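You operate a simulated robot arm through the tools that you are given. There is no shell and no other tool.

Carry out the task below with a simulated robot arm. There is one attempt and no reset: what you move stays moved.

## Task
Take the blue jar and put it on top of the orange empty tin. On the butcher block top, set the blue plate inside the green one. Put the full jam jar labelled "plum jam" from the butcher block top on top of the chutney jar there and the full jam jar labelled "damson jam" on the dresser top. Take the sink plug and leave it on the blue dish. Put the sealed jar that expires last from the butcher block top on the top of the freezer lid. Press the fast freeze key to switch it on. Open the cloth drawer, take the folded pink cloth on the top of the freezer lid and put it away in the inside of the cloth drawer, then shut the drawer. Any order will do. Set down upright: blue jar, full jam jar, sink plug, sealed jar.

It is judged by the outcome, as a careful person would: the job done as asked, and still so three seconds after it is handed in. It fails if anything else is knocked over, pushed out of place, dropped, spilled or broken. Lids that push on must go on centred and level and be pressed home; caps that screw on are set level and turned clockwise until they are tight. Flat cloth is picked up by pressing the open fingertips on it (5 to 10 N) and closing them slowly along it; thin cloth reads only 2 to 8 mm in the jaws.

## Robot
A 7-joint arm with a fingered hand on a trunk, on a base that drives. Base frame: it is fixed to the floor where the robot stands at the start and does not move with it; the origin is under the middle of the robot, x ahead of it, y to its left, z up; the surface under the hand at the start is at about z = 0.88. Readings come in m, degrees, newtons and seconds.
With the tool pointing down near the work surface it reaches from about 0.2 to 0.76 m from the robot's upright axis, wherever it stands. Its first joint turns from -166.0 to 166.0 degrees. Places, roughly: blue dish (19x15x3 cm) [0.7, 0.6, 0.9]; blue jar (7x7x10 cm) [0.8, -0.1, 0.9]; chutney jar [0.5, 0, 1]; cloth drawer [0.7, -4.8, 0.8]; dresser top (22x82 cm) [-1.2, -2.5, 0.9]; empty tin [0.5, 0, 1]; fast freeze key [-0.6, 1.6, 0.8]; folded pink cloth (10x7x4 cm) [-1, 1.8, 0.9]; full jam jar [0.75, 0.25, 1]; inside of the cloth drawer [0.8, -4.8, 0.7]; plate (19x19x2 cm) [0.6, 0.3, 0.9]; sealed jar [0.5, 1, 1]; sink plug (5x5x5 cm) [0.8, 0.8, 0.9]; top of the freezer lid [-1, 1.9, 0.9]. Payload 4 kg.
The TCP is the grasp point between the finger pads, 0.028 m short of the fingertips. In the tool frame z runs along the fingers and y along their closing line. The gripper opens to 0.168 m. The gripper's body begins 0.079 m behind the TCP. The gripper is a hand of 4 fingers: y runs from the thumb to the fingers, the wrist lies at [0, 0, -0.249] in the tool frame, and closing takes about 1.5 s.
Orientation is told as [roll, pitch, yaw] about the base's x, y, z axes, in that order, counted from this pose: with the fingers straight down and closing along the base's y, the tool's x points along the base's -x, its y along +y and its z along -z.

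## Interface
- The arm moves only by the tool servo_tool. Its argument "plan" is one flat list of numbers, 6 for each row, row after row: the shift along the tool's x, y, z in m, then the turn, a rotation vector about the tool's x, y, z in degrees. In form: [x, y, z, wx, wy, wz, x, y, z, wx, wy, wz, ...]. A call has 1 to 20 rows; each row shifts and turns the commanded pose from where the row before left it, along the tool's axes as they then stand. "grip" is the closure in counts, from 0 (fully open) to 255 (shut), set as the call begins (left out, the last holds). Rows are played at 5 a second. More than 0.05 m and 8.6 degrees between two rows, or a gripper value outside its range, and nothing of the call is played. A pose out of reach is approached as far as the arm can. The call stops where the force on the tool passes 40 N (or 10 N more than at its start, if that is more) or the arm is blocked; 0.2 s more then pass. Each finger travels about 0.153 m/s and halts on what it meets, pressing with about 31 N; the grip force reading is that of the motor and also rises with nothing between the fingers. The clock runs only during rows and for 0.2 s after the last one: add rows that do not move to give the fingers time. It gives the time, the measured TCP pose, the force on the tool (base axes), the opening and the grip force at its end, in the units of the frame above (readings bear some noise), with the torque about the TCP (base axes, N m) and any sound that the robot's microphone picked up.
- Cameras (640 x 400 px; columns grow to the right, rows downward): "scene" is now at [0.0207, 0.1866, 1.5484]; the picture's right is [0.28, -0.96, 0.00], its down [-0.64, -0.19, -0.74] and it looks along [0.71, 0.21, -0.67] (base axes); focal length 260 px, centre (320, 200). "wrist" rides on the gripper at [0.06, -0.06, -0.11] in the tool frame; the picture's right is [0.71, 0.71, 0.00], its down [-0.56, 0.56, -0.61] and it looks along [-0.43, 0.43, 0.79] (tool axes); focal length 265 px, centre (320, 200).
- camera(camera): a new picture of that camera. It takes no simulated time.
- raise_lower(by): slides the trunk up (or, below 0, down) by that many m; the arm and the scene camera ride with it, the base frame stays. It gives what a move gives, with no picture.
- drive_base(legs): drives the robot by 1 to 6 legs, each [ahead, turn to the left] in m and degrees, along the robot's own axes; the way and the turn of a leg run together, so that a leg with both is an arc; at most 1.5 m and 180 degrees a leg. The arm and the cameras ride along, it lands a little off, and it stops where it bumps. It gives what a move gives.
- set_grasp(shape): the hand has 4 fingers and takes this shape, open, in about a second: jaw (thumb against the fingers, like two jaws); tri (thumb and two fingers); tip (a fingertip pinch); poke (one finger out to press); point (the index stretched); flat (the hand flat); cup (the hand cupped); fist (a fist). The gripper value then closes the fingers along that shape, each until it touches; the sizes above hold for jaw. It gives what a move gives, with no picture.
- pan_tilt(pan, tilt): turns the head with the scene camera to pan (to the left, within 155 degrees either way) and tilt (down, from -29 to 69), counted from straight ahead of the robot. It gives what a move gives.
- measure_at(camera, pixels): for up to 12 pixels [column, row] of the newest picture of that camera ("zoom" is the newest enlarged one), the place [x, y, z] in the base frame of the surface seen there, good to about 0.002 m. It takes no simulated time.
- zoom(camera, box): a new picture of the part [left, top, right, bottom] of that camera's present view, enlarged. It takes no simulated time.
- hand_in(): hands the job in; it is judged then, once.

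Leave the gripper open and the arm clear of the work at the hand-in unless told otherwise.

The tools are called after ">>>" as a command line: name --argument value ..., lists and objects as JSON in quotes. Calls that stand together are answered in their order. servo_tool: Moves the arm, as the interface text tells. Its arguments: {"type":"object","properties":{"plan":{"type":"array"},"grip":{"type":"number"}},"required":["plan"]} The other tools are called the same way: raise_lower (by) slides the trunk up or down; set_grasp (shape) gives the hand a shape; drive_base (legs) drives the base; pan_tilt (pan, tilt) turns the head that bears the scene camera; camera (camera) takes a picture; measure_at (camera, pixels) gives the place of the surface under pixels of a picture; zoom (camera, box) takes an enlarged picture of a part of a camera's view; hand_in () hands the job in.

At the start:

```text
time: 0.0
eef_pos: [0.4182, 0.0326, 1.2439]
tcp_rot: [0.0, 0.1, 0.0]
force: [0.1, -0.4, 0.1]
wrist_torque: [0.0, -0.02, -0.02]
width: 0.1678
grip_force: 0.1
shape: jaw
trunk travel left (down, up): [-0.564, 0.026]
robot x, y, heading: [-0.0007, -0.0016, -0.0]
head pan, tilt: [16.1, 42.2]
```

scene: 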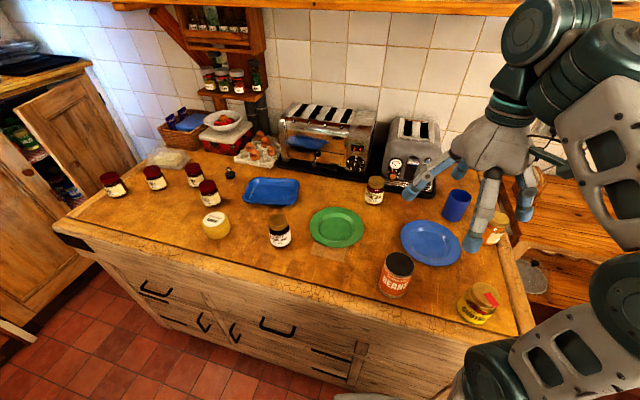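
wrist: 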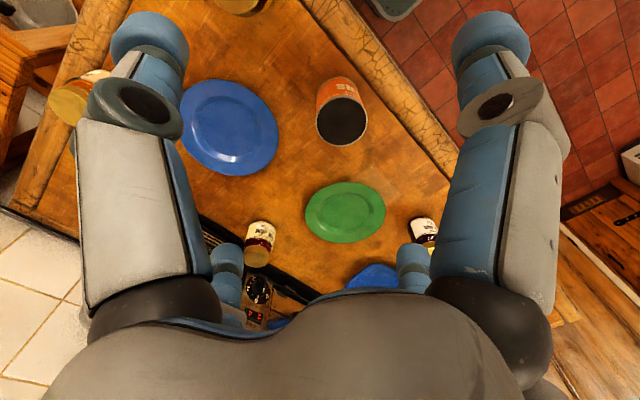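

I see the butcher block with plates, jars and the orange bean tin. First I'll zoom in on parts of the scene view to identify every object and read the labels.

>>> zoom --camera "scene" --box '[80, 130, 320, 280]'

>>> zoom --camera "scene" --box '[300, 150, 540, 340]'

```text
2.67 times, centred on (200, 205) of scene
```

zoom: 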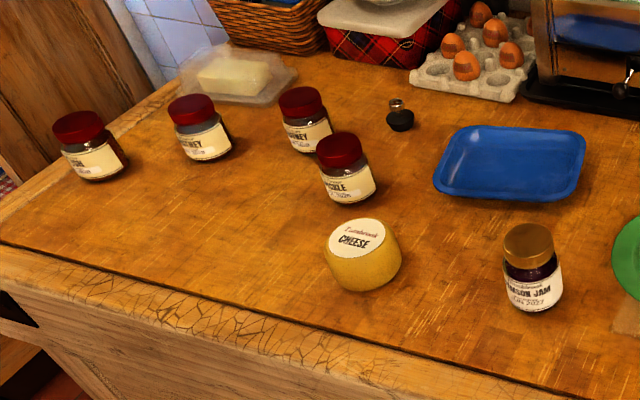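

```text
2.11 times, centred on (420, 245) of scene
```

zoom: 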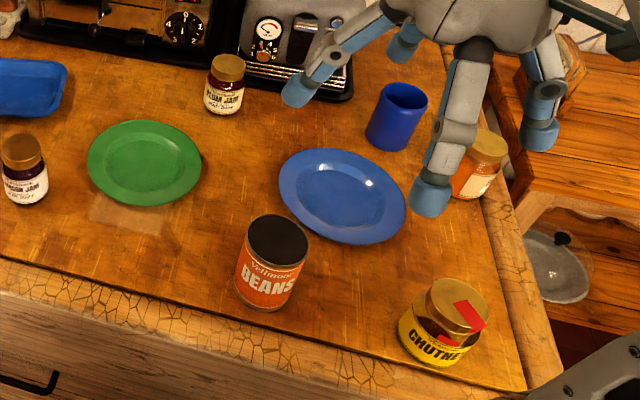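

The blue jar is at (456,205), beans tin at (396,275), chutney jar at (478,303), plum jam at (374,190), damson jam at (279,232), and four sealed jars are at left. I'll measure their places.

>>> measure_at --camera "scene" --pixels '[[400, 264], [396, 285], [480, 295], [376, 183], [279, 222], [456, 194], [430, 243], [337, 228], [270, 192], [231, 174], [216, 219], [208, 188]]'

>>> measure_at --camera "scene" --pixels '[[110, 178], [152, 172], [193, 170], [350, 290], [420, 200], [404, 243], [462, 243], [431, 224], [430, 264], [311, 227], [364, 227], [174, 157]]'

>>> zoom --camera "scene" --box '[90, 150, 240, 244]'

```text
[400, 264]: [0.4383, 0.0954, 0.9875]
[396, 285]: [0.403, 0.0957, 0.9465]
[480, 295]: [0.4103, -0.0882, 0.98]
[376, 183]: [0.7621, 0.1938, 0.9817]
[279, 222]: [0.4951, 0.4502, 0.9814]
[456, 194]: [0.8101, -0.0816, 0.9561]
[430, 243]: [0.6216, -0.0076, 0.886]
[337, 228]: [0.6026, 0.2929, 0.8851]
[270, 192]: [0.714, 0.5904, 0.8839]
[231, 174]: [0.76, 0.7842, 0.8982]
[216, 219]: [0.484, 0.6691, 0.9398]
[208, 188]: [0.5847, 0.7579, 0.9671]
```

```text
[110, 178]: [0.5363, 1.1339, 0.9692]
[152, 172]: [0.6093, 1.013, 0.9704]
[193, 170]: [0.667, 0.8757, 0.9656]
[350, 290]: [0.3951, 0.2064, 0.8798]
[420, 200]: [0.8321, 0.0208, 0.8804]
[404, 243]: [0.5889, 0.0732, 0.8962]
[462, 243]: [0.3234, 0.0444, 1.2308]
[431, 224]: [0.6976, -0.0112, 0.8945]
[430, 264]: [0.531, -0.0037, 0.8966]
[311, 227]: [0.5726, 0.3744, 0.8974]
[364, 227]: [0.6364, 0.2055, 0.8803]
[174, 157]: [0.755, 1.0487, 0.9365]
```

```text
4.26 times, centred on (165, 197) of scene
```

zoom: 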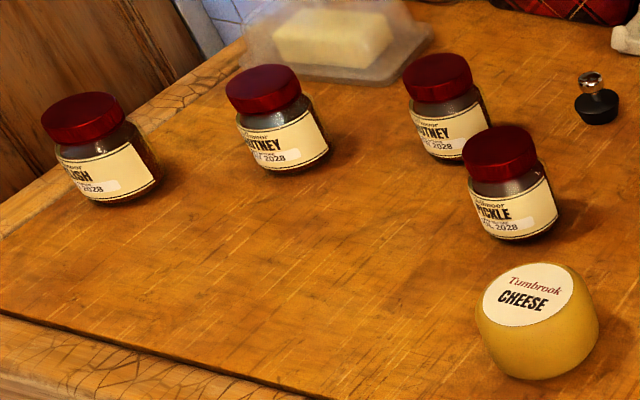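

The labels' dates are not all legible yet. Before moving I'll look around the room: first toward the freezer (back-left), then the dresser (back-right), then the cloth drawer (right).

>>> pan_tilt --pan 118 --tilt 20

>>> camera --camera "scene"

>>> pan_tilt --pan -116 --tilt 15

>>> camera --camera "scene"

>>> pan_tilt --pan -80 --tilt 15

>>> camera --camera "scene"

```text
time: 1.8
eef_pos: [0.4196, 0.0336, 1.2437]
tcp_rot: [0.1, -0.1, 0.1]
force: [-0.2, 1.6, -1.1]
wrist_torque: [0.02, 0.01, 0.0]
width: 0.1683
grip_force: 0.1
shape: jaw
trunk travel left (down, up): [-0.564, 0.026]
robot x, y, heading: [-0.002, -0.0014, -0.1]
head pan, tilt: [118.0, 20.0]
```

```text
taken
```

scene: 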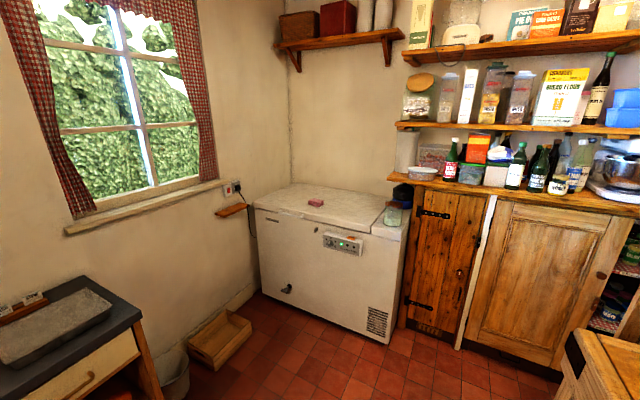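

```text
time: 5.1
eef_pos: [0.4193, 0.0332, 1.2444]
tcp_rot: [0.0, 0.0, 0.0]
force: [0.3, -0.4, 0.3]
wrist_torque: [0.01, -0.01, 0.02]
width: 0.1678
grip_force: 0.0
shape: jaw
trunk travel left (down, up): [-0.564, 0.026]
robot x, y, heading: [-0.0018, -0.0003, -0.0]
head pan, tilt: [-116.0, 15.0]
```

```text
taken
```

scene: 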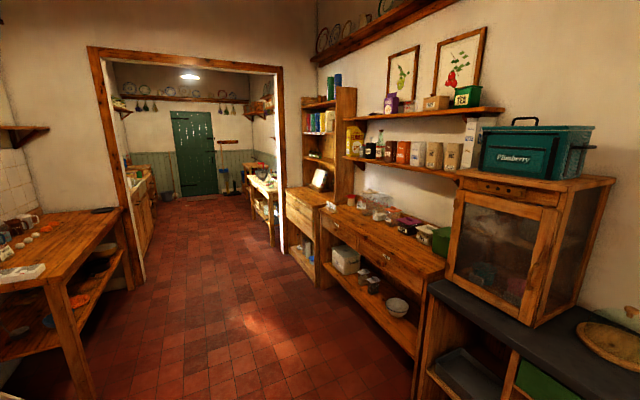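

```text
time: 6.1
eef_pos: [0.4192, 0.0324, 1.245]
tcp_rot: [0.0, 0.0, 0.0]
force: [-0.2, 0.0, 0.7]
wrist_torque: [0.01, 0.01, 0.03]
width: 0.1678
grip_force: 0.0
shape: jaw
trunk travel left (down, up): [-0.564, 0.026]
robot x, y, heading: [0.0031, 0.0001, -0.2]
head pan, tilt: [-80.0, 15.0]
```

```text
taken
```

scene: 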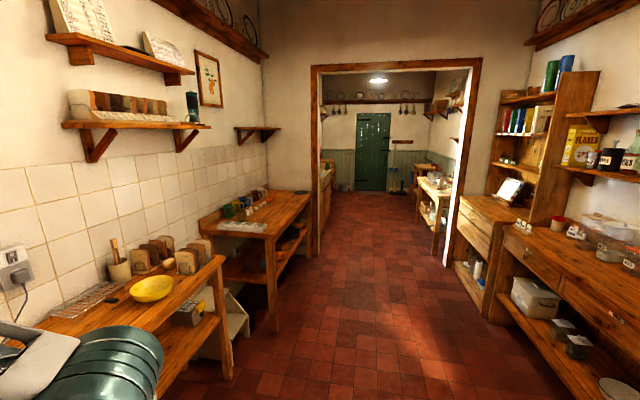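

The freezer, dresser and back room with the drawer are in view. Now I'll turn the head back to the butcher block and measure its front edge.

>>> pan_tilt --pan 5 --tilt 50

>>> camera --camera "scene"

>>> camera --camera "wrist"

```text
time: 7.7
eef_pos: [0.4191, 0.0333, 1.2437]
tcp_rot: [0.0, 0.0, 0.0]
force: [0.5, -0.3, 0.2]
wrist_torque: [0.0, -0.03, -0.02]
width: 0.1679
grip_force: 0.0
shape: jaw
trunk travel left (down, up): [-0.564, 0.026]
robot x, y, heading: [0.0004, 0.0012, -0.0]
head pan, tilt: [5.0, 50.0]
```

```text
taken
```

scene: 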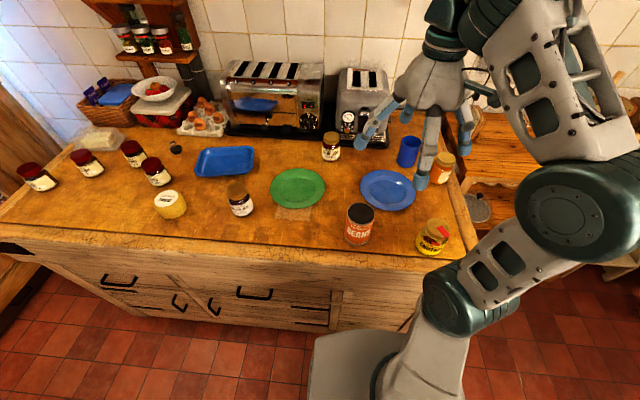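

```text
taken
```

wrist: 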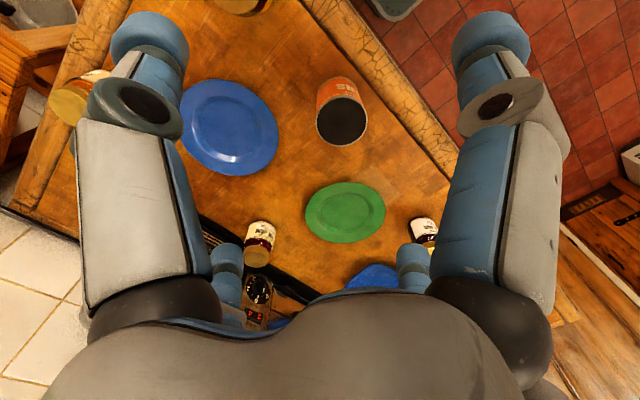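

I'll measure the table's front edge, the floor, and the robot's own base to know the gap I have to drive forward, plus object tops in this view.

>>> measure_at --camera "scene" --pixels '[[300, 255], [300, 242], [300, 270], [320, 345], [370, 345], [310, 395], [250, 300], [250, 360], [430, 245], [360, 212], [407, 145], [331, 140]]'

>>> measure_at --camera "scene" --pixels '[[362, 207], [348, 210], [374, 212], [361, 217], [437, 232], [437, 250], [400, 140], [416, 142], [408, 137], [408, 151], [362, 190], [413, 190]]'

>>> zoom --camera "scene" --box '[320, 120, 480, 260]'

```text
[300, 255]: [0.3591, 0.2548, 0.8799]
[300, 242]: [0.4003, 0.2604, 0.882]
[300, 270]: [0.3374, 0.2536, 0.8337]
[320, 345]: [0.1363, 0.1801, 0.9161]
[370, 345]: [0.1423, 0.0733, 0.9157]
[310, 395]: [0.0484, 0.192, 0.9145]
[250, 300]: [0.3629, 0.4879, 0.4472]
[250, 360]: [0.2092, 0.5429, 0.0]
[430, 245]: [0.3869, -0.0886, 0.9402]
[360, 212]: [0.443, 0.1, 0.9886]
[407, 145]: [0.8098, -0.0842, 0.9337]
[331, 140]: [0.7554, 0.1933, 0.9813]
```

```text
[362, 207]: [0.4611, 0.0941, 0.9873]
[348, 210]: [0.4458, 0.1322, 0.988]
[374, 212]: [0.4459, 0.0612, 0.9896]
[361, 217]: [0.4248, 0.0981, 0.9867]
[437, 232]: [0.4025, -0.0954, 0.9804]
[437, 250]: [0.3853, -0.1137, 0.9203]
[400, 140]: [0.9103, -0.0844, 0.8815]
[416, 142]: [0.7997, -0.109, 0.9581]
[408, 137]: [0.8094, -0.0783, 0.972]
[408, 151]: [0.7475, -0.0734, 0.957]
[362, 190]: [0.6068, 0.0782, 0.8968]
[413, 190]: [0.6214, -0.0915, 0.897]
```

```text
2.86 times, centred on (400, 190) of scene
```

zoom: 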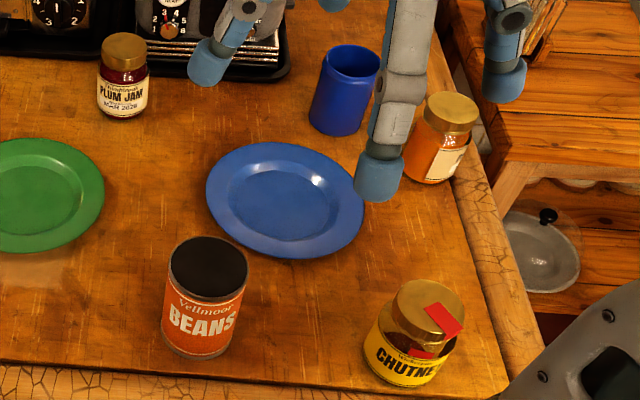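

Table front face is at x≈0.34 and the robot's trunk front is at about x≈0.14. I'll look straight down to see the base footprint before driving.

>>> pan_tilt --pan 25 --tilt 69

>>> camera --camera "scene"

```text
time: 8.6
eef_pos: [0.4191, 0.0331, 1.2444]
tcp_rot: [0.0, 0.0, 0.0]
force: [-0.5, -0.1, -0.8]
wrist_torque: [-0.02, -0.01, 0.0]
width: 0.1678
grip_force: 0.1
shape: jaw
trunk travel left (down, up): [-0.564, 0.026]
robot x, y, heading: [0.0005, -0.0004, 0.2]
head pan, tilt: [25.0, 68.8]
```

```text
taken
```

scene: 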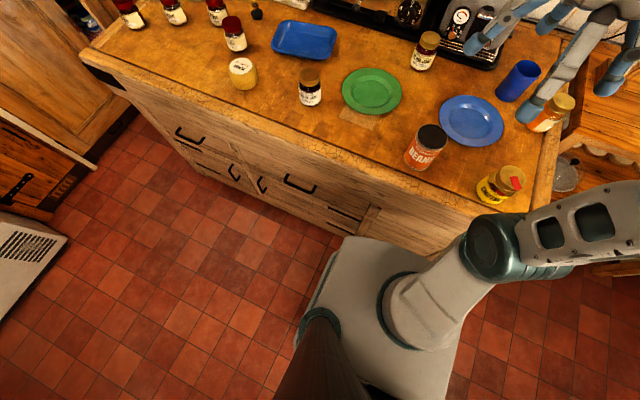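

>>> measure_at --camera "scene" --pixels '[[325, 268], [312, 310], [345, 240], [400, 250], [333, 236], [300, 205], [320, 228], [240, 190], [395, 300], [350, 260]]'

>>> zoom --camera "scene" --box '[240, 180, 440, 340]'

```text
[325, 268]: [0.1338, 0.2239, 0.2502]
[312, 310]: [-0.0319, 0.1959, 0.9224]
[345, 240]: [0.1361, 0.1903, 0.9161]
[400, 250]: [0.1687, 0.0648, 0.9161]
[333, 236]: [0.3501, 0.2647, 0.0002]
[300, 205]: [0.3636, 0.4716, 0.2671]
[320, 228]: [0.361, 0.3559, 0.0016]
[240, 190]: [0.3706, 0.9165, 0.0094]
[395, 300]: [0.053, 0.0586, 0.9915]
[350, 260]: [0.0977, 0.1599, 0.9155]
```

```text
2.50 times, centred on (340, 260) of scene
```

zoom: 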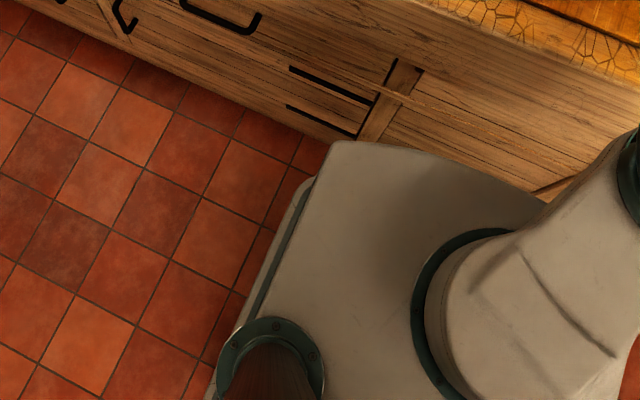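

The base has some clearance; I'll try to understand the hand first. I'll aim the head at the hand and look at it from the scene camera in jaw shape, then try other shapes.

>>> pan_tilt --pan -20 --tilt 35

>>> zoom --camera "scene" --box '[200, 60, 480, 260]'

>>> set_grasp --shape "tip"

>>> zoom --camera "scene" --box '[200, 60, 480, 260]'

>>> camera --camera "wrist"

>>> set_grasp --shape "tri"

>>> camera --camera "wrist"

>>> set_grasp --shape "poke"

>>> camera --camera "wrist"

>>> zoom --camera "scene" --box '[200, 60, 480, 260]'

>>> set_grasp --shape "jaw"

>>> camera --camera "wrist"

```text
time: 9.7
eef_pos: [0.4189, 0.0322, 1.2442]
tcp_rot: [0.1, 0.0, 0.0]
force: [0.8, 0.4, -0.3]
wrist_torque: [-0.04, 0.01, -0.01]
width: 0.1682
grip_force: 0.1
shape: jaw
trunk travel left (down, up): [-0.564, 0.026]
robot x, y, heading: [0.0026, 0.0048, -0.2]
head pan, tilt: [-20.0, 35.0]
```

```text
2.00 times, centred on (340, 160) of scene
```

zoom: 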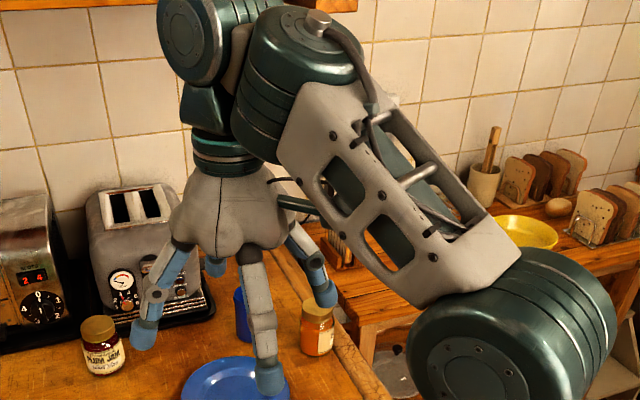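

```text
time: 10.6
eef_pos: [0.4195, 0.033, 1.246]
tcp_rot: [0.0, -0.1, 0.0]
force: [0.4, 0.3, -1.2]
wrist_torque: [-0.03, 0.0, -0.03]
width: 0.1678
grip_force: 0.0
shape: tip
trunk travel left (down, up): [-0.564, 0.026]
robot x, y, heading: [0.0019, -0.0006, 0.1]
head pan, tilt: [-20.0, 35.0]
```

```text
2.00 times, centred on (340, 160) of scene
```

zoom: 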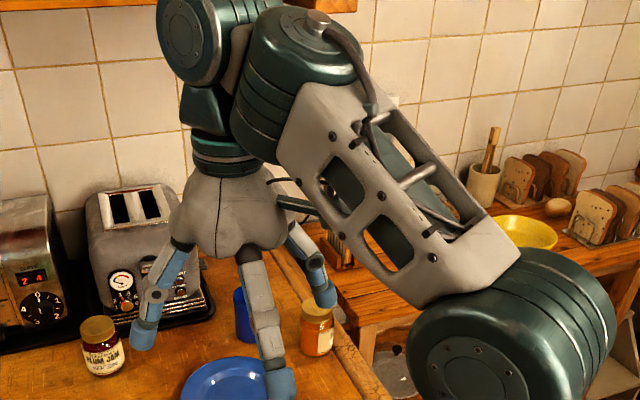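

```text
taken
```

wrist: 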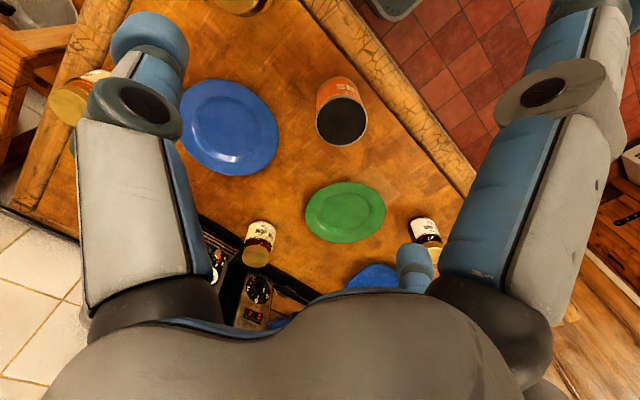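

```text
time: 11.5
eef_pos: [0.4193, 0.0323, 1.2446]
tcp_rot: [0.0, -0.1, 0.0]
force: [-0.3, 0.2, 0.7]
wrist_torque: [0.01, -0.02, 0.02]
width: 0.168
grip_force: 0.0
shape: tri
trunk travel left (down, up): [-0.564, 0.026]
robot x, y, heading: [0.004, -0.0021, 0.1]
head pan, tilt: [-20.0, 35.0]
```

```text
taken
```

wrist: 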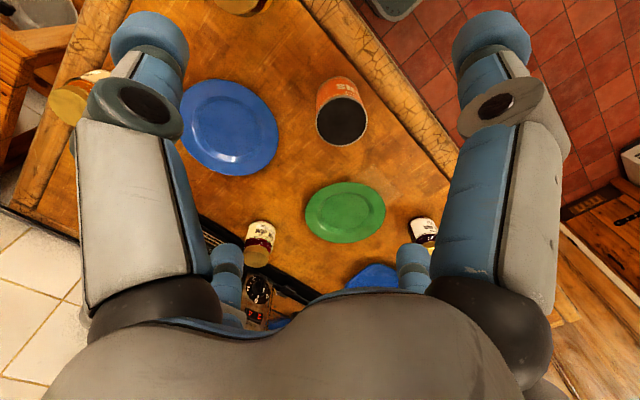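

```text
time: 12.4
eef_pos: [0.4182, 0.0323, 1.2445]
tcp_rot: [0.1, 0.0, 0.0]
force: [-0.5, -0.6, 0.1]
wrist_torque: [-0.01, 0.0, -0.01]
width: 0.0002
grip_force: 0.1
shape: poke
trunk travel left (down, up): [-0.564, 0.026]
robot x, y, heading: [0.0022, -0.0026, -0.1]
head pan, tilt: [-20.0, 35.0]
```

```text
taken
```

wrist: 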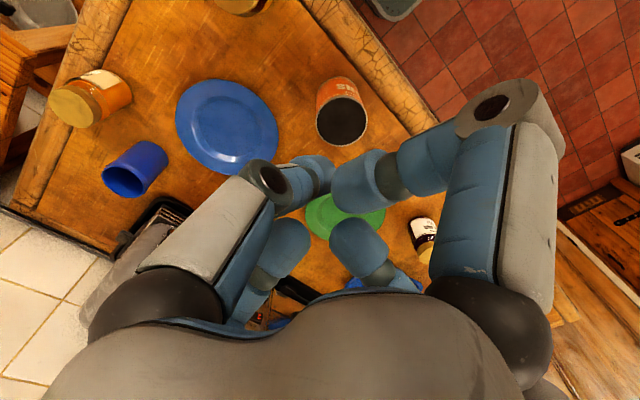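

```text
2.00 times, centred on (340, 160) of scene
```

zoom: 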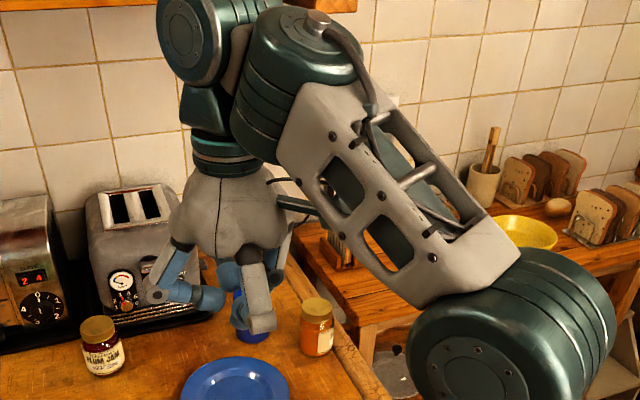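

```text
time: 13.3
eef_pos: [0.4201, 0.0332, 1.2444]
tcp_rot: [0.0, -0.1, 0.0]
force: [-0.1, -0.5, 0.3]
wrist_torque: [0.01, 0.02, -0.02]
width: 0.168
grip_force: 0.0
shape: jaw
trunk travel left (down, up): [-0.564, 0.026]
robot x, y, heading: [-0.0002, 0.0014, 0.1]
head pan, tilt: [-20.0, 35.0]
```

```text
taken
```

wrist: 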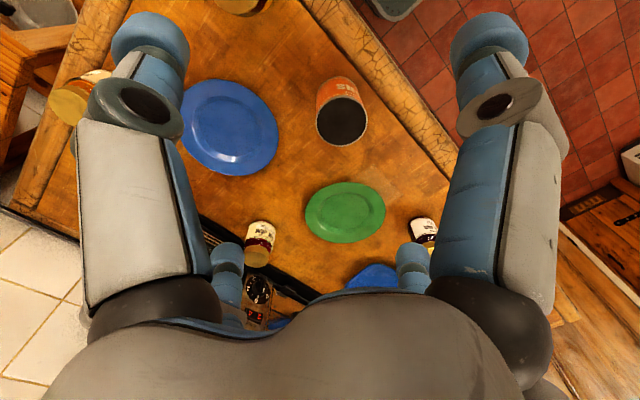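

In "tip" shape the two side fingers splay out, leaving a clean two-finger pinch; "jaw" closes four fingers in a cross. The base front is at most x≈0.29 and the table face is at 0.36, so I'll drive 0.05 m ahead to bring the far jars within reach.

>>> drive_base --legs '[[0.05, 0]]'

```text
time: 14.2
eef_pos: [0.4702, 0.0328, 1.2438]
tcp_rot: [0.0, 0.0, 0.0]
force: [0.6, 0.3, -0.9]
wrist_torque: [0.01, 0.04, 0.06]
width: 0.1678
grip_force: 0.0
shape: jaw
trunk travel left (down, up): [-0.564, 0.026]
robot x, y, heading: [0.0526, 0.001, 0.1]
head pan, tilt: [-20.0, 35.0]
```

Now I'll look again with the head to check the clearance around the blue jar (toaster behind it, orange jar right of it).

>>> pan_tilt --pan 5 --tilt 45

>>> camera --camera "scene"

>>> zoom --camera "scene" --box '[280, 80, 480, 240]'

```text
time: 15.1
eef_pos: [0.4684, 0.0319, 1.2436]
tcp_rot: [0.0, 0.0, 0.0]
force: [0.4, 1.0, 0.1]
wrist_torque: [-0.01, 0.01, 0.01]
width: 0.1678
grip_force: 0.1
shape: jaw
trunk travel left (down, up): [-0.564, 0.026]
robot x, y, heading: [0.0474, -0.0021, 0.0]
head pan, tilt: [5.0, 45.0]
```

```text
taken
```

scene: 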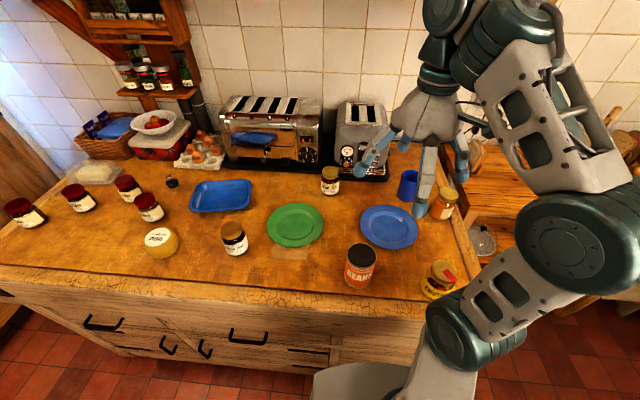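

```text
2.50 times, centred on (380, 160) of scene
```

zoom: 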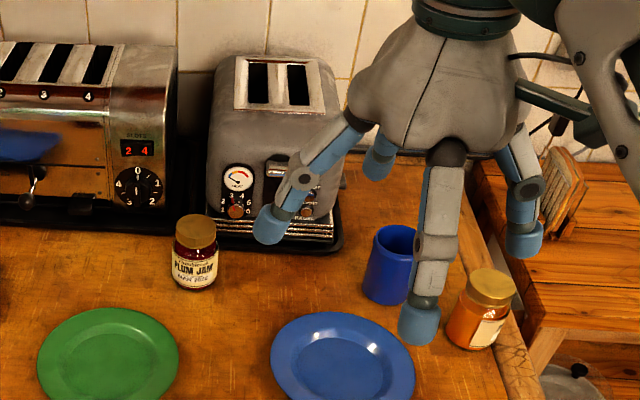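

>>> measure_at --camera "zoom" --pixels '[[335, 150], [330, 210], [285, 110], [270, 240], [325, 245], [490, 290], [480, 320], [398, 240], [388, 285], [195, 228], [195, 275], [395, 262]]'

```text
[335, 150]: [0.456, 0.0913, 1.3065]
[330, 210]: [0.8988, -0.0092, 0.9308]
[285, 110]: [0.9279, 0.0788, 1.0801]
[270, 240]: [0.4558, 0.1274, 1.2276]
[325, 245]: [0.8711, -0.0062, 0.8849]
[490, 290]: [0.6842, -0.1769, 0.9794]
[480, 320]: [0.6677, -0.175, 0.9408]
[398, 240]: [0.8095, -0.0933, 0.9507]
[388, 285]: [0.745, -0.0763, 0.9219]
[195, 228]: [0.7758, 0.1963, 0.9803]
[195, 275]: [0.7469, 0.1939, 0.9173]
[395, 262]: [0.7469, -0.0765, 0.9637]
```

The blue jar's centre is about (0.781, −0.083). I'll move the hand above it at z≈1.12 and look with the wrist camera.

>>> servo_tool --plan '[-0.0388, -0.0144, 0.0155, 0, 0, 0, -0.0388, -0.0144, 0.0155, 0, 0, 0, -0.0388, -0.0144, 0.0155, 0, 0, 0, -0.0388, -0.0144, 0.0155, 0, 0, 0, -0.0388, -0.0144, 0.0155, 0, 0, 0, -0.0388, -0.0144, 0.0155, 0, 0, 0, -0.0388, -0.0144, 0.0155, 0, 0, 0, -0.0388, -0.0144, 0.0155, 0, 0, 0, 0, 0, 0, 0, 0, 0]' --grip 0

>>> camera --camera "wrist"

```text
time: 17.1
eef_pos: [0.7354, -0.089, 1.1246]
tcp_rot: [-0.1, 0.0, 0.1]
force: [-0.8, -0.2, 0.2]
wrist_torque: [-0.04, -0.03, 0.01]
width: 0.168
grip_force: 0.1
shape: jaw
out of reach, approached as far as the arm can: row 7, 8
trunk travel left (down, up): [-0.564, 0.026]
robot x, y, heading: [0.0479, -0.0005, 0.2]
head pan, tilt: [5.0, 45.0]
```

```text
taken
```

wrist: 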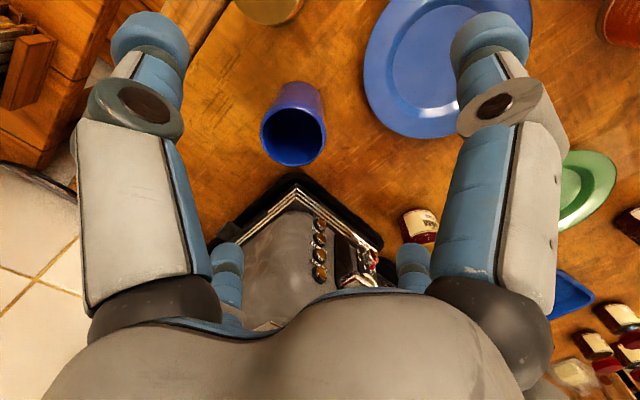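

The arm's reach at that height stops at x≈0.735; lower down it extends. I'll measure the blue jar rim in the wrist picture: rim ellipse around (293,130).

>>> measure_at --camera "wrist" --pixels '[[263, 132], [324, 128], [293, 107], [293, 164], [272, 114], [315, 112], [272, 155], [314, 153], [293, 84], [293, 98], [315, 90], [293, 135]]'

>>> zoom --camera "wrist" --box '[230, 60, 360, 180]'

```text
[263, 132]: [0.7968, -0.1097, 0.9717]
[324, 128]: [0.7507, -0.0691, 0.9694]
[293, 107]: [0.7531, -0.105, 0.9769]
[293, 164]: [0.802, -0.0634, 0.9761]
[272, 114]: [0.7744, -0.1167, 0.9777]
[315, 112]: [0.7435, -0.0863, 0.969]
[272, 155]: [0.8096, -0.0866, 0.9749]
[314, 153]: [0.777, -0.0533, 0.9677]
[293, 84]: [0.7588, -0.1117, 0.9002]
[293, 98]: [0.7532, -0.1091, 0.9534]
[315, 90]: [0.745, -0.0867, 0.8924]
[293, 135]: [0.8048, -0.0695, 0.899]
```

```text
3.33 times, centred on (295, 120) of wrist
```

zoom: 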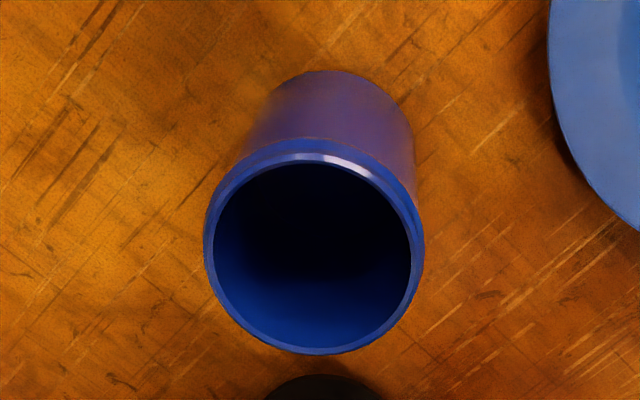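

The rim centre works out at about (0.776, −0.086), rim z≈0.977. I'll lower by 0.08 m to see how the reach grows.

>>> servo_tool --plan '[0, 0, 0.03, 0, 0, 0, 0, 0, 0.03, 0, 0, 0, 0, 0, 0.02, 0, 0, 0, 0, 0, 0, 0, 0, 0]' --grip 90

```text
time: 18.1
eef_pos: [0.734, -0.0902, 1.0433]
tcp_rot: [0.0, 0.0, 0.0]
force: [0.1, 0.0, 0.0]
wrist_torque: [0.0, 0.02, -0.02]
width: 0.109
grip_force: 0.0
shape: jaw
trunk travel left (down, up): [-0.564, 0.026]
robot x, y, heading: [0.0523, 0.0027, -0.1]
head pan, tilt: [5.0, 45.0]
```

Commands continue from the measured pose. Now I'll shift to centre above the jar at z≈1.02.

>>> servo_tool --plan '[-0.021, 0.002, 0.01, 0, 0, 0, -0.021, 0.002, 0.01, 0, 0, 0, 0, 0, 0, 0, 0, 0]'

>>> camera --camera "wrist"

```text
time: 18.9
eef_pos: [0.7755, -0.0862, 1.0232]
tcp_rot: [0.0, 0.0, 0.0]
force: [-0.5, 0.8, -0.4]
wrist_torque: [0.02, 0.03, 0.0]
width: 0.1093
grip_force: 0.1
shape: jaw
trunk travel left (down, up): [-0.564, 0.026]
robot x, y, heading: [0.0493, -0.0018, -0.0]
head pan, tilt: [5.0, 45.0]
```

```text
taken
```

wrist: 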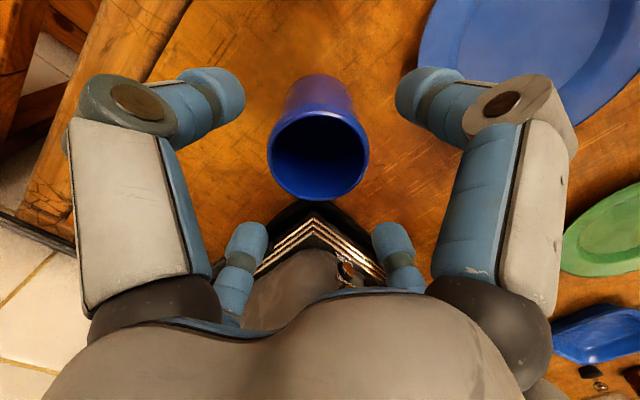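

The jar is centred between the four fingers. I'll descend to z≈0.94 and then close.

>>> servo_tool --plan '[0, 0, 0.03, 0, 0, 0, 0, 0, 0.03, 0, 0, 0, 0, 0, 0.023, 0, 0, 0, 0, 0, 0, 0, 0, 0]'

>>> camera --camera "wrist"

```text
time: 19.9
eef_pos: [0.7771, -0.0859, 0.939]
tcp_rot: [0.0, -0.1, 0.0]
force: [0.0, -0.1, 0.7]
wrist_torque: [-0.03, 0.01, -0.01]
width: 0.1093
grip_force: 0.1
shape: jaw
trunk travel left (down, up): [-0.564, 0.026]
robot x, y, heading: [0.0484, -0.0043, -0.1]
head pan, tilt: [5.0, 45.0]
```

```text
taken
```

wrist: 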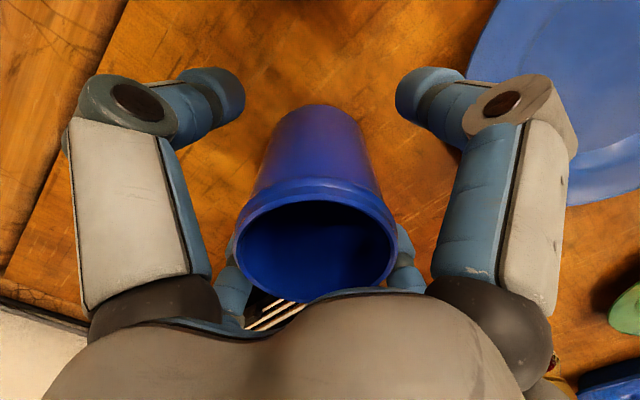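

The jar is nicely between the fingers. I'll close the grip and wait.

>>> servo_tool --plan '[0, 0, 0, 0, 0, 0, 0, 0, 0, 0, 0, 0, 0, 0, 0, 0, 0, 0, 0, 0, 0, 0, 0, 0, 0, 0, 0, 0, 0, 0, 0, 0, 0, 0, 0, 0, 0, 0, 0, 0, 0, 0]' --grip 255

>>> camera --camera "wrist"

```text
time: 21.5
eef_pos: [0.7758, -0.0856, 0.9394]
tcp_rot: [-0.1, 0.1, 0.0]
force: [0.1, 0.0, 0.2]
wrist_torque: [-0.01, 0.01, 0.02]
width: 0.0569
grip_force: 31.6
shape: jaw
trunk travel left (down, up): [-0.564, 0.026]
robot x, y, heading: [0.0484, -0.002, 0.1]
head pan, tilt: [5.0, 45.0]
```

```text
taken
```

wrist: 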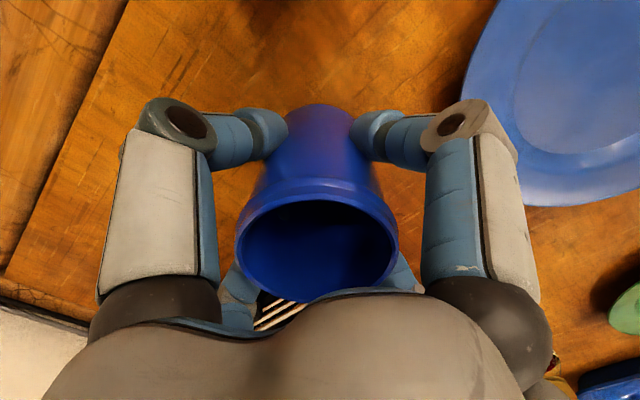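

The jar is gripped (31.6 N). I'll lift it 0.16 m, and meanwhile zoom at the tin for its exact centre.

>>> servo_tool --plan '[0, 0, -0.02, 0, 0, 0, 0, 0, -0.03, 0, 0, 0, 0, 0, -0.04, 0, 0, 0, 0.01, 0, -0.035, 0, 0, 0, 0.02, 0, -0.03, 0, 0, 0]'

>>> zoom --camera "scene" --box '[320, 220, 480, 320]'

>>> camera --camera "wrist"

```text
time: 22.7
eef_pos: [0.7439, -0.0856, 1.0942]
tcp_rot: [0.0, 0.1, -0.1]
force: [-0.7, 0.8, -1.7]
wrist_torque: [0.01, 0.0, 0.0]
width: 0.0569
grip_force: 30.9
shape: jaw
trunk travel left (down, up): [-0.564, 0.026]
robot x, y, heading: [0.0492, 0.0002, -0.1]
head pan, tilt: [5.0, 45.0]
```

```text
4.00 times, centred on (400, 270) of scene
```

zoom: 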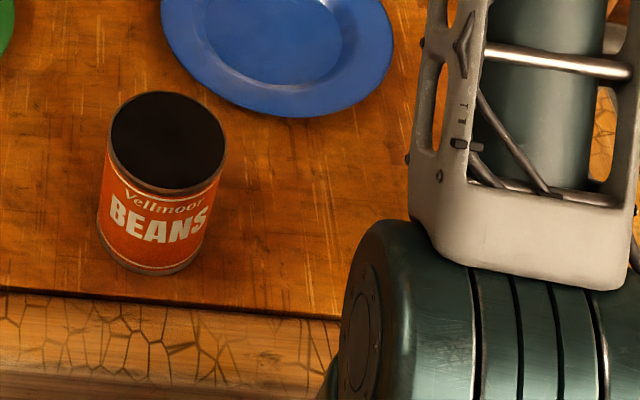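

```text
taken
```

wrist: 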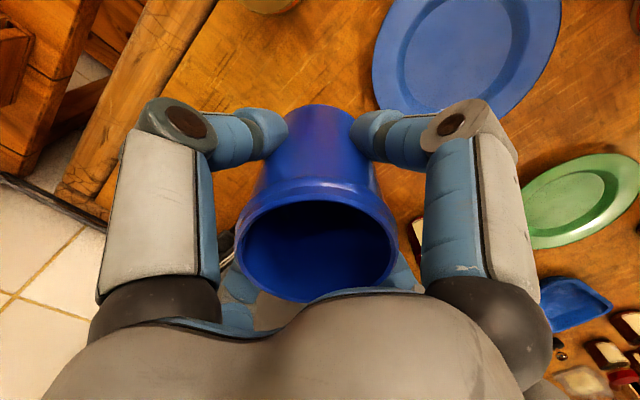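

>>> measure_at --camera "zoom" --pixels '[[113, 138], [222, 148], [170, 96], [164, 188], [168, 142], [130, 110], [205, 178], [205, 110], [128, 172], [168, 192]]'

```text
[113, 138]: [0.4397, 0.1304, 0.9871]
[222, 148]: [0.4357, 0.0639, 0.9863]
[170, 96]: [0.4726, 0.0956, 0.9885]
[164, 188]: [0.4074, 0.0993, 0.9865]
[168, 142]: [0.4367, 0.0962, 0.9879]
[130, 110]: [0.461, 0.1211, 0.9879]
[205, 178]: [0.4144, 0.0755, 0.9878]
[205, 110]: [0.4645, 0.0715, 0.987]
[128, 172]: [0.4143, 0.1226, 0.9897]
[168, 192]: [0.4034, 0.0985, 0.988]
```

Tin top centre is about (0.439, 0.0975), z 0.988. I'll carry the jar above the tin.

>>> servo_tool --plan '[0.0382, 0.0229, 0, 0, 0, 0, 0.0382, 0.0229, 0, 0, 0, 0, 0.0382, 0.0229, 0, 0, 0, 0, 0.0382, 0.0229, 0, 0, 0, 0, 0.0382, 0.0229, 0, 0, 0, 0, 0.0382, 0.0229, 0, 0, 0, 0, 0.0382, 0.0229, 0, 0, 0, 0, 0.0382, 0.0229, 0, 0, 0, 0, 0, 0, 0, 0, 0, 0]'

>>> camera --camera "scene"

>>> camera --camera "wrist"

```text
time: 24.7
eef_pos: [0.441, 0.0956, 1.0953]
tcp_rot: [0.0, -0.1, 0.1]
force: [0.0, 0.2, -1.3]
wrist_torque: [-0.01, 0.03, 0.02]
width: 0.0566
grip_force: 31.0
shape: jaw
trunk travel left (down, up): [-0.564, 0.026]
robot x, y, heading: [0.0498, 0.0006, 0.1]
head pan, tilt: [5.0, 45.0]
```

```text
taken
```

scene: 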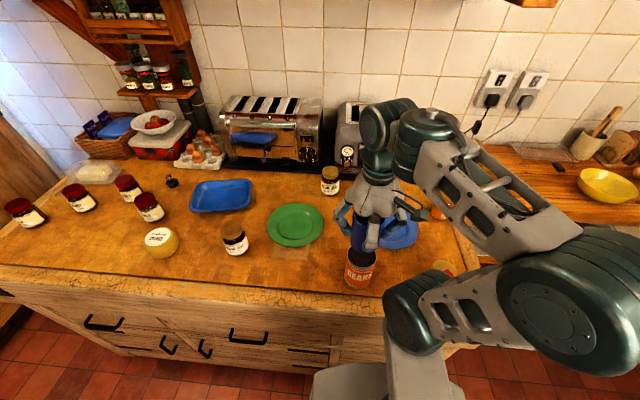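

```text
taken
```

wrist: 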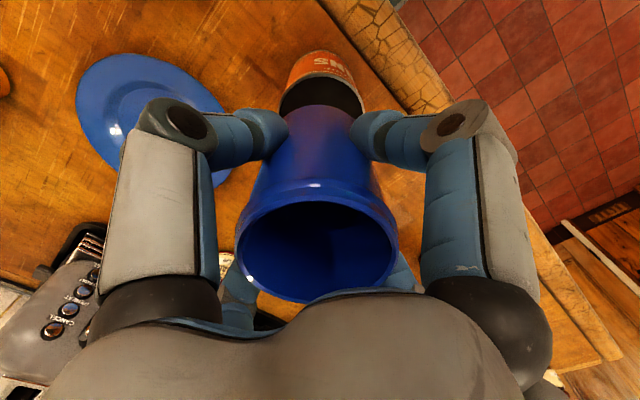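

>>> zoom --camera "scene" --box '[310, 180, 430, 300]'

>>> servo_tool --plan '[0.001, 0.001, 0.015, 0, 0, 0, 0.001, 0.001, 0.015, 0, 0, 0, 0, 0, 0.005, 0, 0, 0, 0, 0, 0, 0, 0, 0]'

>>> zoom --camera "scene" --box '[310, 180, 430, 300]'

```text
3.33 times, centred on (370, 240) of scene
```

zoom: 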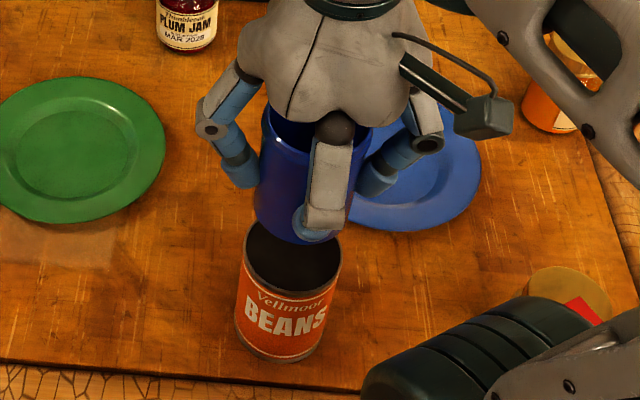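

```text
time: 25.7
eef_pos: [0.4377, 0.0997, 1.06]
tcp_rot: [0.0, -0.1, -0.1]
force: [0.8, -1.1, -1.2]
wrist_torque: [0.0, 0.02, 0.03]
width: 0.057
grip_force: 31.1
shape: jaw
trunk travel left (down, up): [-0.564, 0.026]
robot x, y, heading: [0.0478, -0.0002, -0.0]
head pan, tilt: [5.0, 45.0]
```

```text
3.33 times, centred on (370, 240) of scene
```

zoom: 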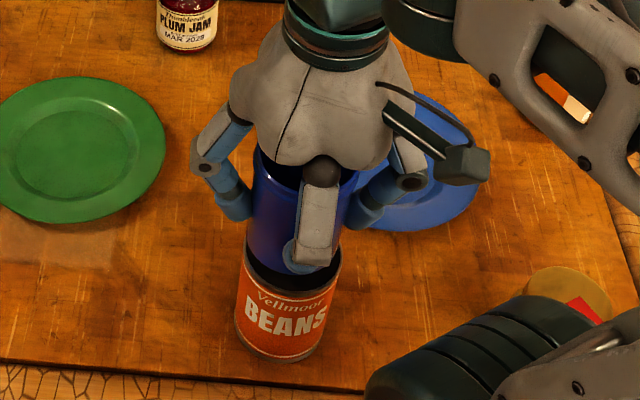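

The elbow seems near the chutney jar in the picture; I'll measure it before lowering further.

>>> measure_at --camera "zoom" --pixels '[[480, 330], [540, 320], [420, 360], [565, 285], [290, 355], [290, 265], [265, 250], [330, 262]]'

```text
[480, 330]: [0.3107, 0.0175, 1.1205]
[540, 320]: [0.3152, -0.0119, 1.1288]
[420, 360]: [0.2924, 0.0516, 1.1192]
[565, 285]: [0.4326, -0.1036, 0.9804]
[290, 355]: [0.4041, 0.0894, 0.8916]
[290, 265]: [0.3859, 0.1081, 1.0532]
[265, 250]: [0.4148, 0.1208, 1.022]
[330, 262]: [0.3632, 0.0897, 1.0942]
```

Elbow is at z≈1.12, clear of the chutney jar. I'll lower gently the remaining ~13 mm.

>>> servo_tool --plan '[0, -0.001, 0.004, 0, 0, 0, 0, -0.001, 0.004, 0, 0, 0, 0, 0, 0.003, 0, 0, 0, 0, 0, 0.0015, 0, 0, 0, 0, 0, 0, 0, 0, 0]'

>>> zoom --camera "scene" --box '[310, 180, 430, 300]'

```text
time: 26.9
eef_pos: [0.4369, 0.0979, 1.0457]
tcp_rot: [0.0, 0.0, 0.0]
force: [-0.6, 0.0, -1.6]
wrist_torque: [-0.01, 0.01, -0.01]
width: 0.0567
grip_force: 31.3
shape: jaw
trunk travel left (down, up): [-0.564, 0.026]
robot x, y, heading: [0.0487, 0.003, -0.2]
head pan, tilt: [5.0, 45.0]
```

```text
3.33 times, centred on (370, 240) of scene
```

zoom: 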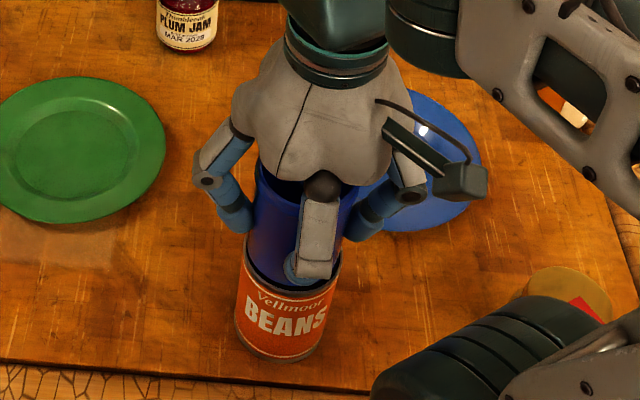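

No contact force yet (still about −1.6 N, just the weight). I'll keep lowering in 1.5 mm steps.

>>> servo_tool --plan '[0, 0, 0.0015, 0, 0, 0, 0, 0, 0.0015, 0, 0, 0, 0, 0, 0, 0, 0, 0]'

>>> servo_tool --plan '[0, 0, 0.0015, 0, 0, 0, 0, 0, 0, 0, 0, 0]'

```text
time: 27.7
eef_pos: [0.4373, 0.098, 1.046]
tcp_rot: [0.2, -0.2, -0.2]
force: [1.6, -0.7, 21.3]
wrist_torque: [-0.05, -0.03, 0.0]
width: 0.0575
grip_force: 31.0
shape: jaw
trunk travel left (down, up): [-0.564, 0.026]
robot x, y, heading: [0.0511, 0.0002, -0.0]
head pan, tilt: [5.0, 45.0]
```

```text
time: 28.2
eef_pos: [0.4358, 0.0975, 1.0458]
tcp_rot: [0.4, -0.4, -0.2]
force: [-3.2, -2.9, 24.3]
wrist_torque: [-0.17, 0.19, 0.0]
width: 0.0576
grip_force: 31.0
shape: jaw
trunk travel left (down, up): [-0.564, 0.026]
robot x, y, heading: [0.0496, 0.001, -0.1]
head pan, tilt: [5.0, 45.0]
stopped in row 2: the force on the tool passed its limit at 42 N (the readings are from after the stop); the commanded pose is now the measured one
```

Contact is made (24 N). I'll relieve the pressure by raising ~1.5 mm, check, then open the fingers.

>>> servo_tool --plan '[0, 0, -0.001, 0, 0, 0, 0, 0, 0, 0, 0, 0]'

```text
time: 28.8
eef_pos: [0.4376, 0.0973, 1.0463]
tcp_rot: [0.1, -0.3, -0.1]
force: [-2.5, -1.9, 24.1]
wrist_torque: [-0.12, 0.12, -0.03]
width: 0.0576
grip_force: 30.5
shape: jaw
trunk travel left (down, up): [-0.564, 0.026]
robot x, y, heading: [0.0538, 0.0008, -0.1]
head pan, tilt: [5.0, 45.0]
```

>>> servo_tool --plan '[0, 0, -0.001, 0, 0, 0, 0, 0, -0.001, 0, 0, 0, 0, 0, 0, 0, 0, 0]'

```text
time: 29.6
eef_pos: [0.4382, 0.0976, 1.0465]
tcp_rot: [0.2, -0.2, -0.1]
force: [-0.6, -0.8, 3.3]
wrist_torque: [-0.07, 0.03, -0.01]
width: 0.0574
grip_force: 31.0
shape: jaw
trunk travel left (down, up): [-0.564, 0.026]
robot x, y, heading: [0.0529, -0.0009, -0.2]
head pan, tilt: [5.0, 45.0]
```

Force is now 3 N, jar resting on the tin. I'll open the fingers to about 11 cm and look.

>>> servo_tool --plan '[0, 0, 0, 0, 0, 0, 0, 0, 0, 0, 0, 0, 0, 0, 0, 0, 0, 0, 0, 0, 0, 0, 0, 0, 0, 0, 0, 0, 0, 0]' --grip 80

>>> zoom --camera "scene" --box '[310, 180, 430, 300]'

>>> camera --camera "wrist"

```text
time: 30.8
eef_pos: [0.4399, 0.0986, 1.0464]
tcp_rot: [0.2, -0.1, -0.1]
force: [-0.6, -0.9, 0.8]
wrist_torque: [0.01, 0.04, 0.0]
width: 0.1146
grip_force: 0.1
shape: jaw
trunk travel left (down, up): [-0.564, 0.026]
robot x, y, heading: [0.0522, -0.0024, -0.2]
head pan, tilt: [5.0, 45.0]
```

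```text
3.33 times, centred on (370, 240) of scene
```

zoom: 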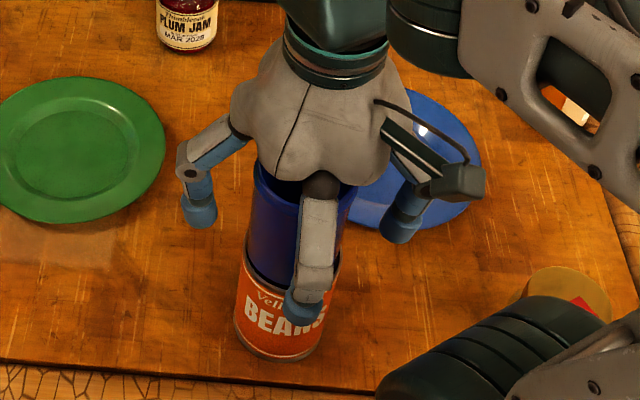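

```text
taken
```

wrist: 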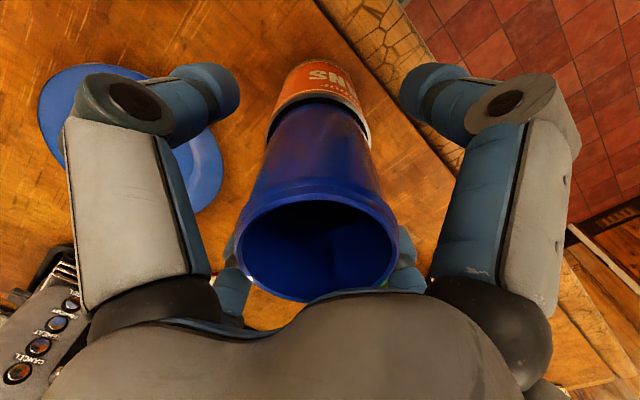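

The blue jar stands on the tin. I'll raise straight up, clear of it.

>>> servo_tool --plan '[0, 0, -0.02, 0, 0, 0, 0, 0, -0.03, 0, 0, 0, 0, 0, -0.03, 0, 0, 0, 0, 0, -0.03, 0, 0, 0, 0, 0, -0.03, 0, 0, 0, 0, 0, 0, 0, 0, 0]'

>>> camera --camera "wrist"

>>> camera --camera "scene"

```text
time: 32.2
eef_pos: [0.4382, 0.0986, 1.1879]
tcp_rot: [0.1, -0.3, -0.1]
force: [0.8, -0.5, 0.1]
wrist_torque: [-0.05, 0.02, -0.03]
width: 0.1147
grip_force: 0.0
shape: jaw
trunk travel left (down, up): [-0.564, 0.026]
robot x, y, heading: [0.0508, -0.0019, 0.2]
head pan, tilt: [5.0, 45.0]
```

```text
taken
```

wrist: 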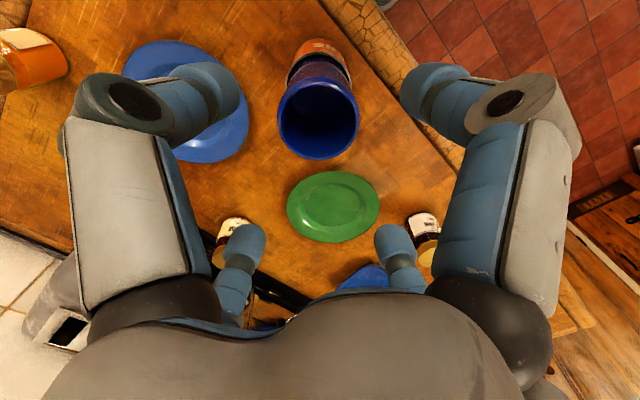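

```text
taken
```

scene: 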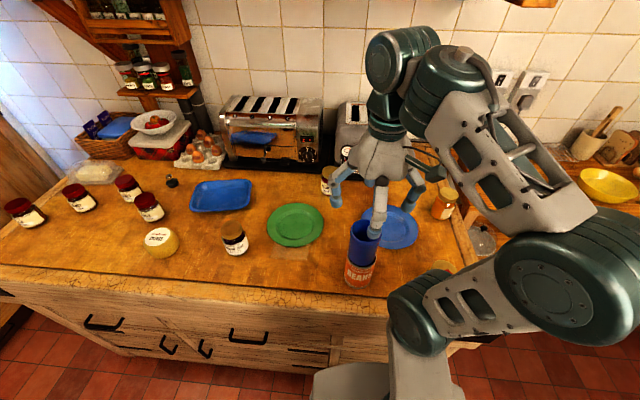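

Now the next item is the plum jam. The blue-jar stack lies near the straight line toward it, so I'll measure where the arm's links run to be sure they'd clear the stack.

>>> measure_at --camera "scene" --pixels '[[415, 320], [460, 305], [560, 290], [510, 260], [480, 150], [450, 70], [395, 60], [385, 105], [380, 165], [390, 370], [600, 250], [440, 120]]'

```text
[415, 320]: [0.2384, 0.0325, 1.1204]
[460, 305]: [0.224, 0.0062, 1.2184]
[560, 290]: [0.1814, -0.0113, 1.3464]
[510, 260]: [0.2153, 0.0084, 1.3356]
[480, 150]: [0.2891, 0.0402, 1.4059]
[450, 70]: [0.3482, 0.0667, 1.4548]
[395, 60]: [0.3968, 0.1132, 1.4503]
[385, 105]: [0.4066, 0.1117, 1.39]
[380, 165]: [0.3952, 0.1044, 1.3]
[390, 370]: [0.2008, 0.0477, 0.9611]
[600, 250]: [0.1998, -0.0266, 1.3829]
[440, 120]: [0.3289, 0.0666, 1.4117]
```

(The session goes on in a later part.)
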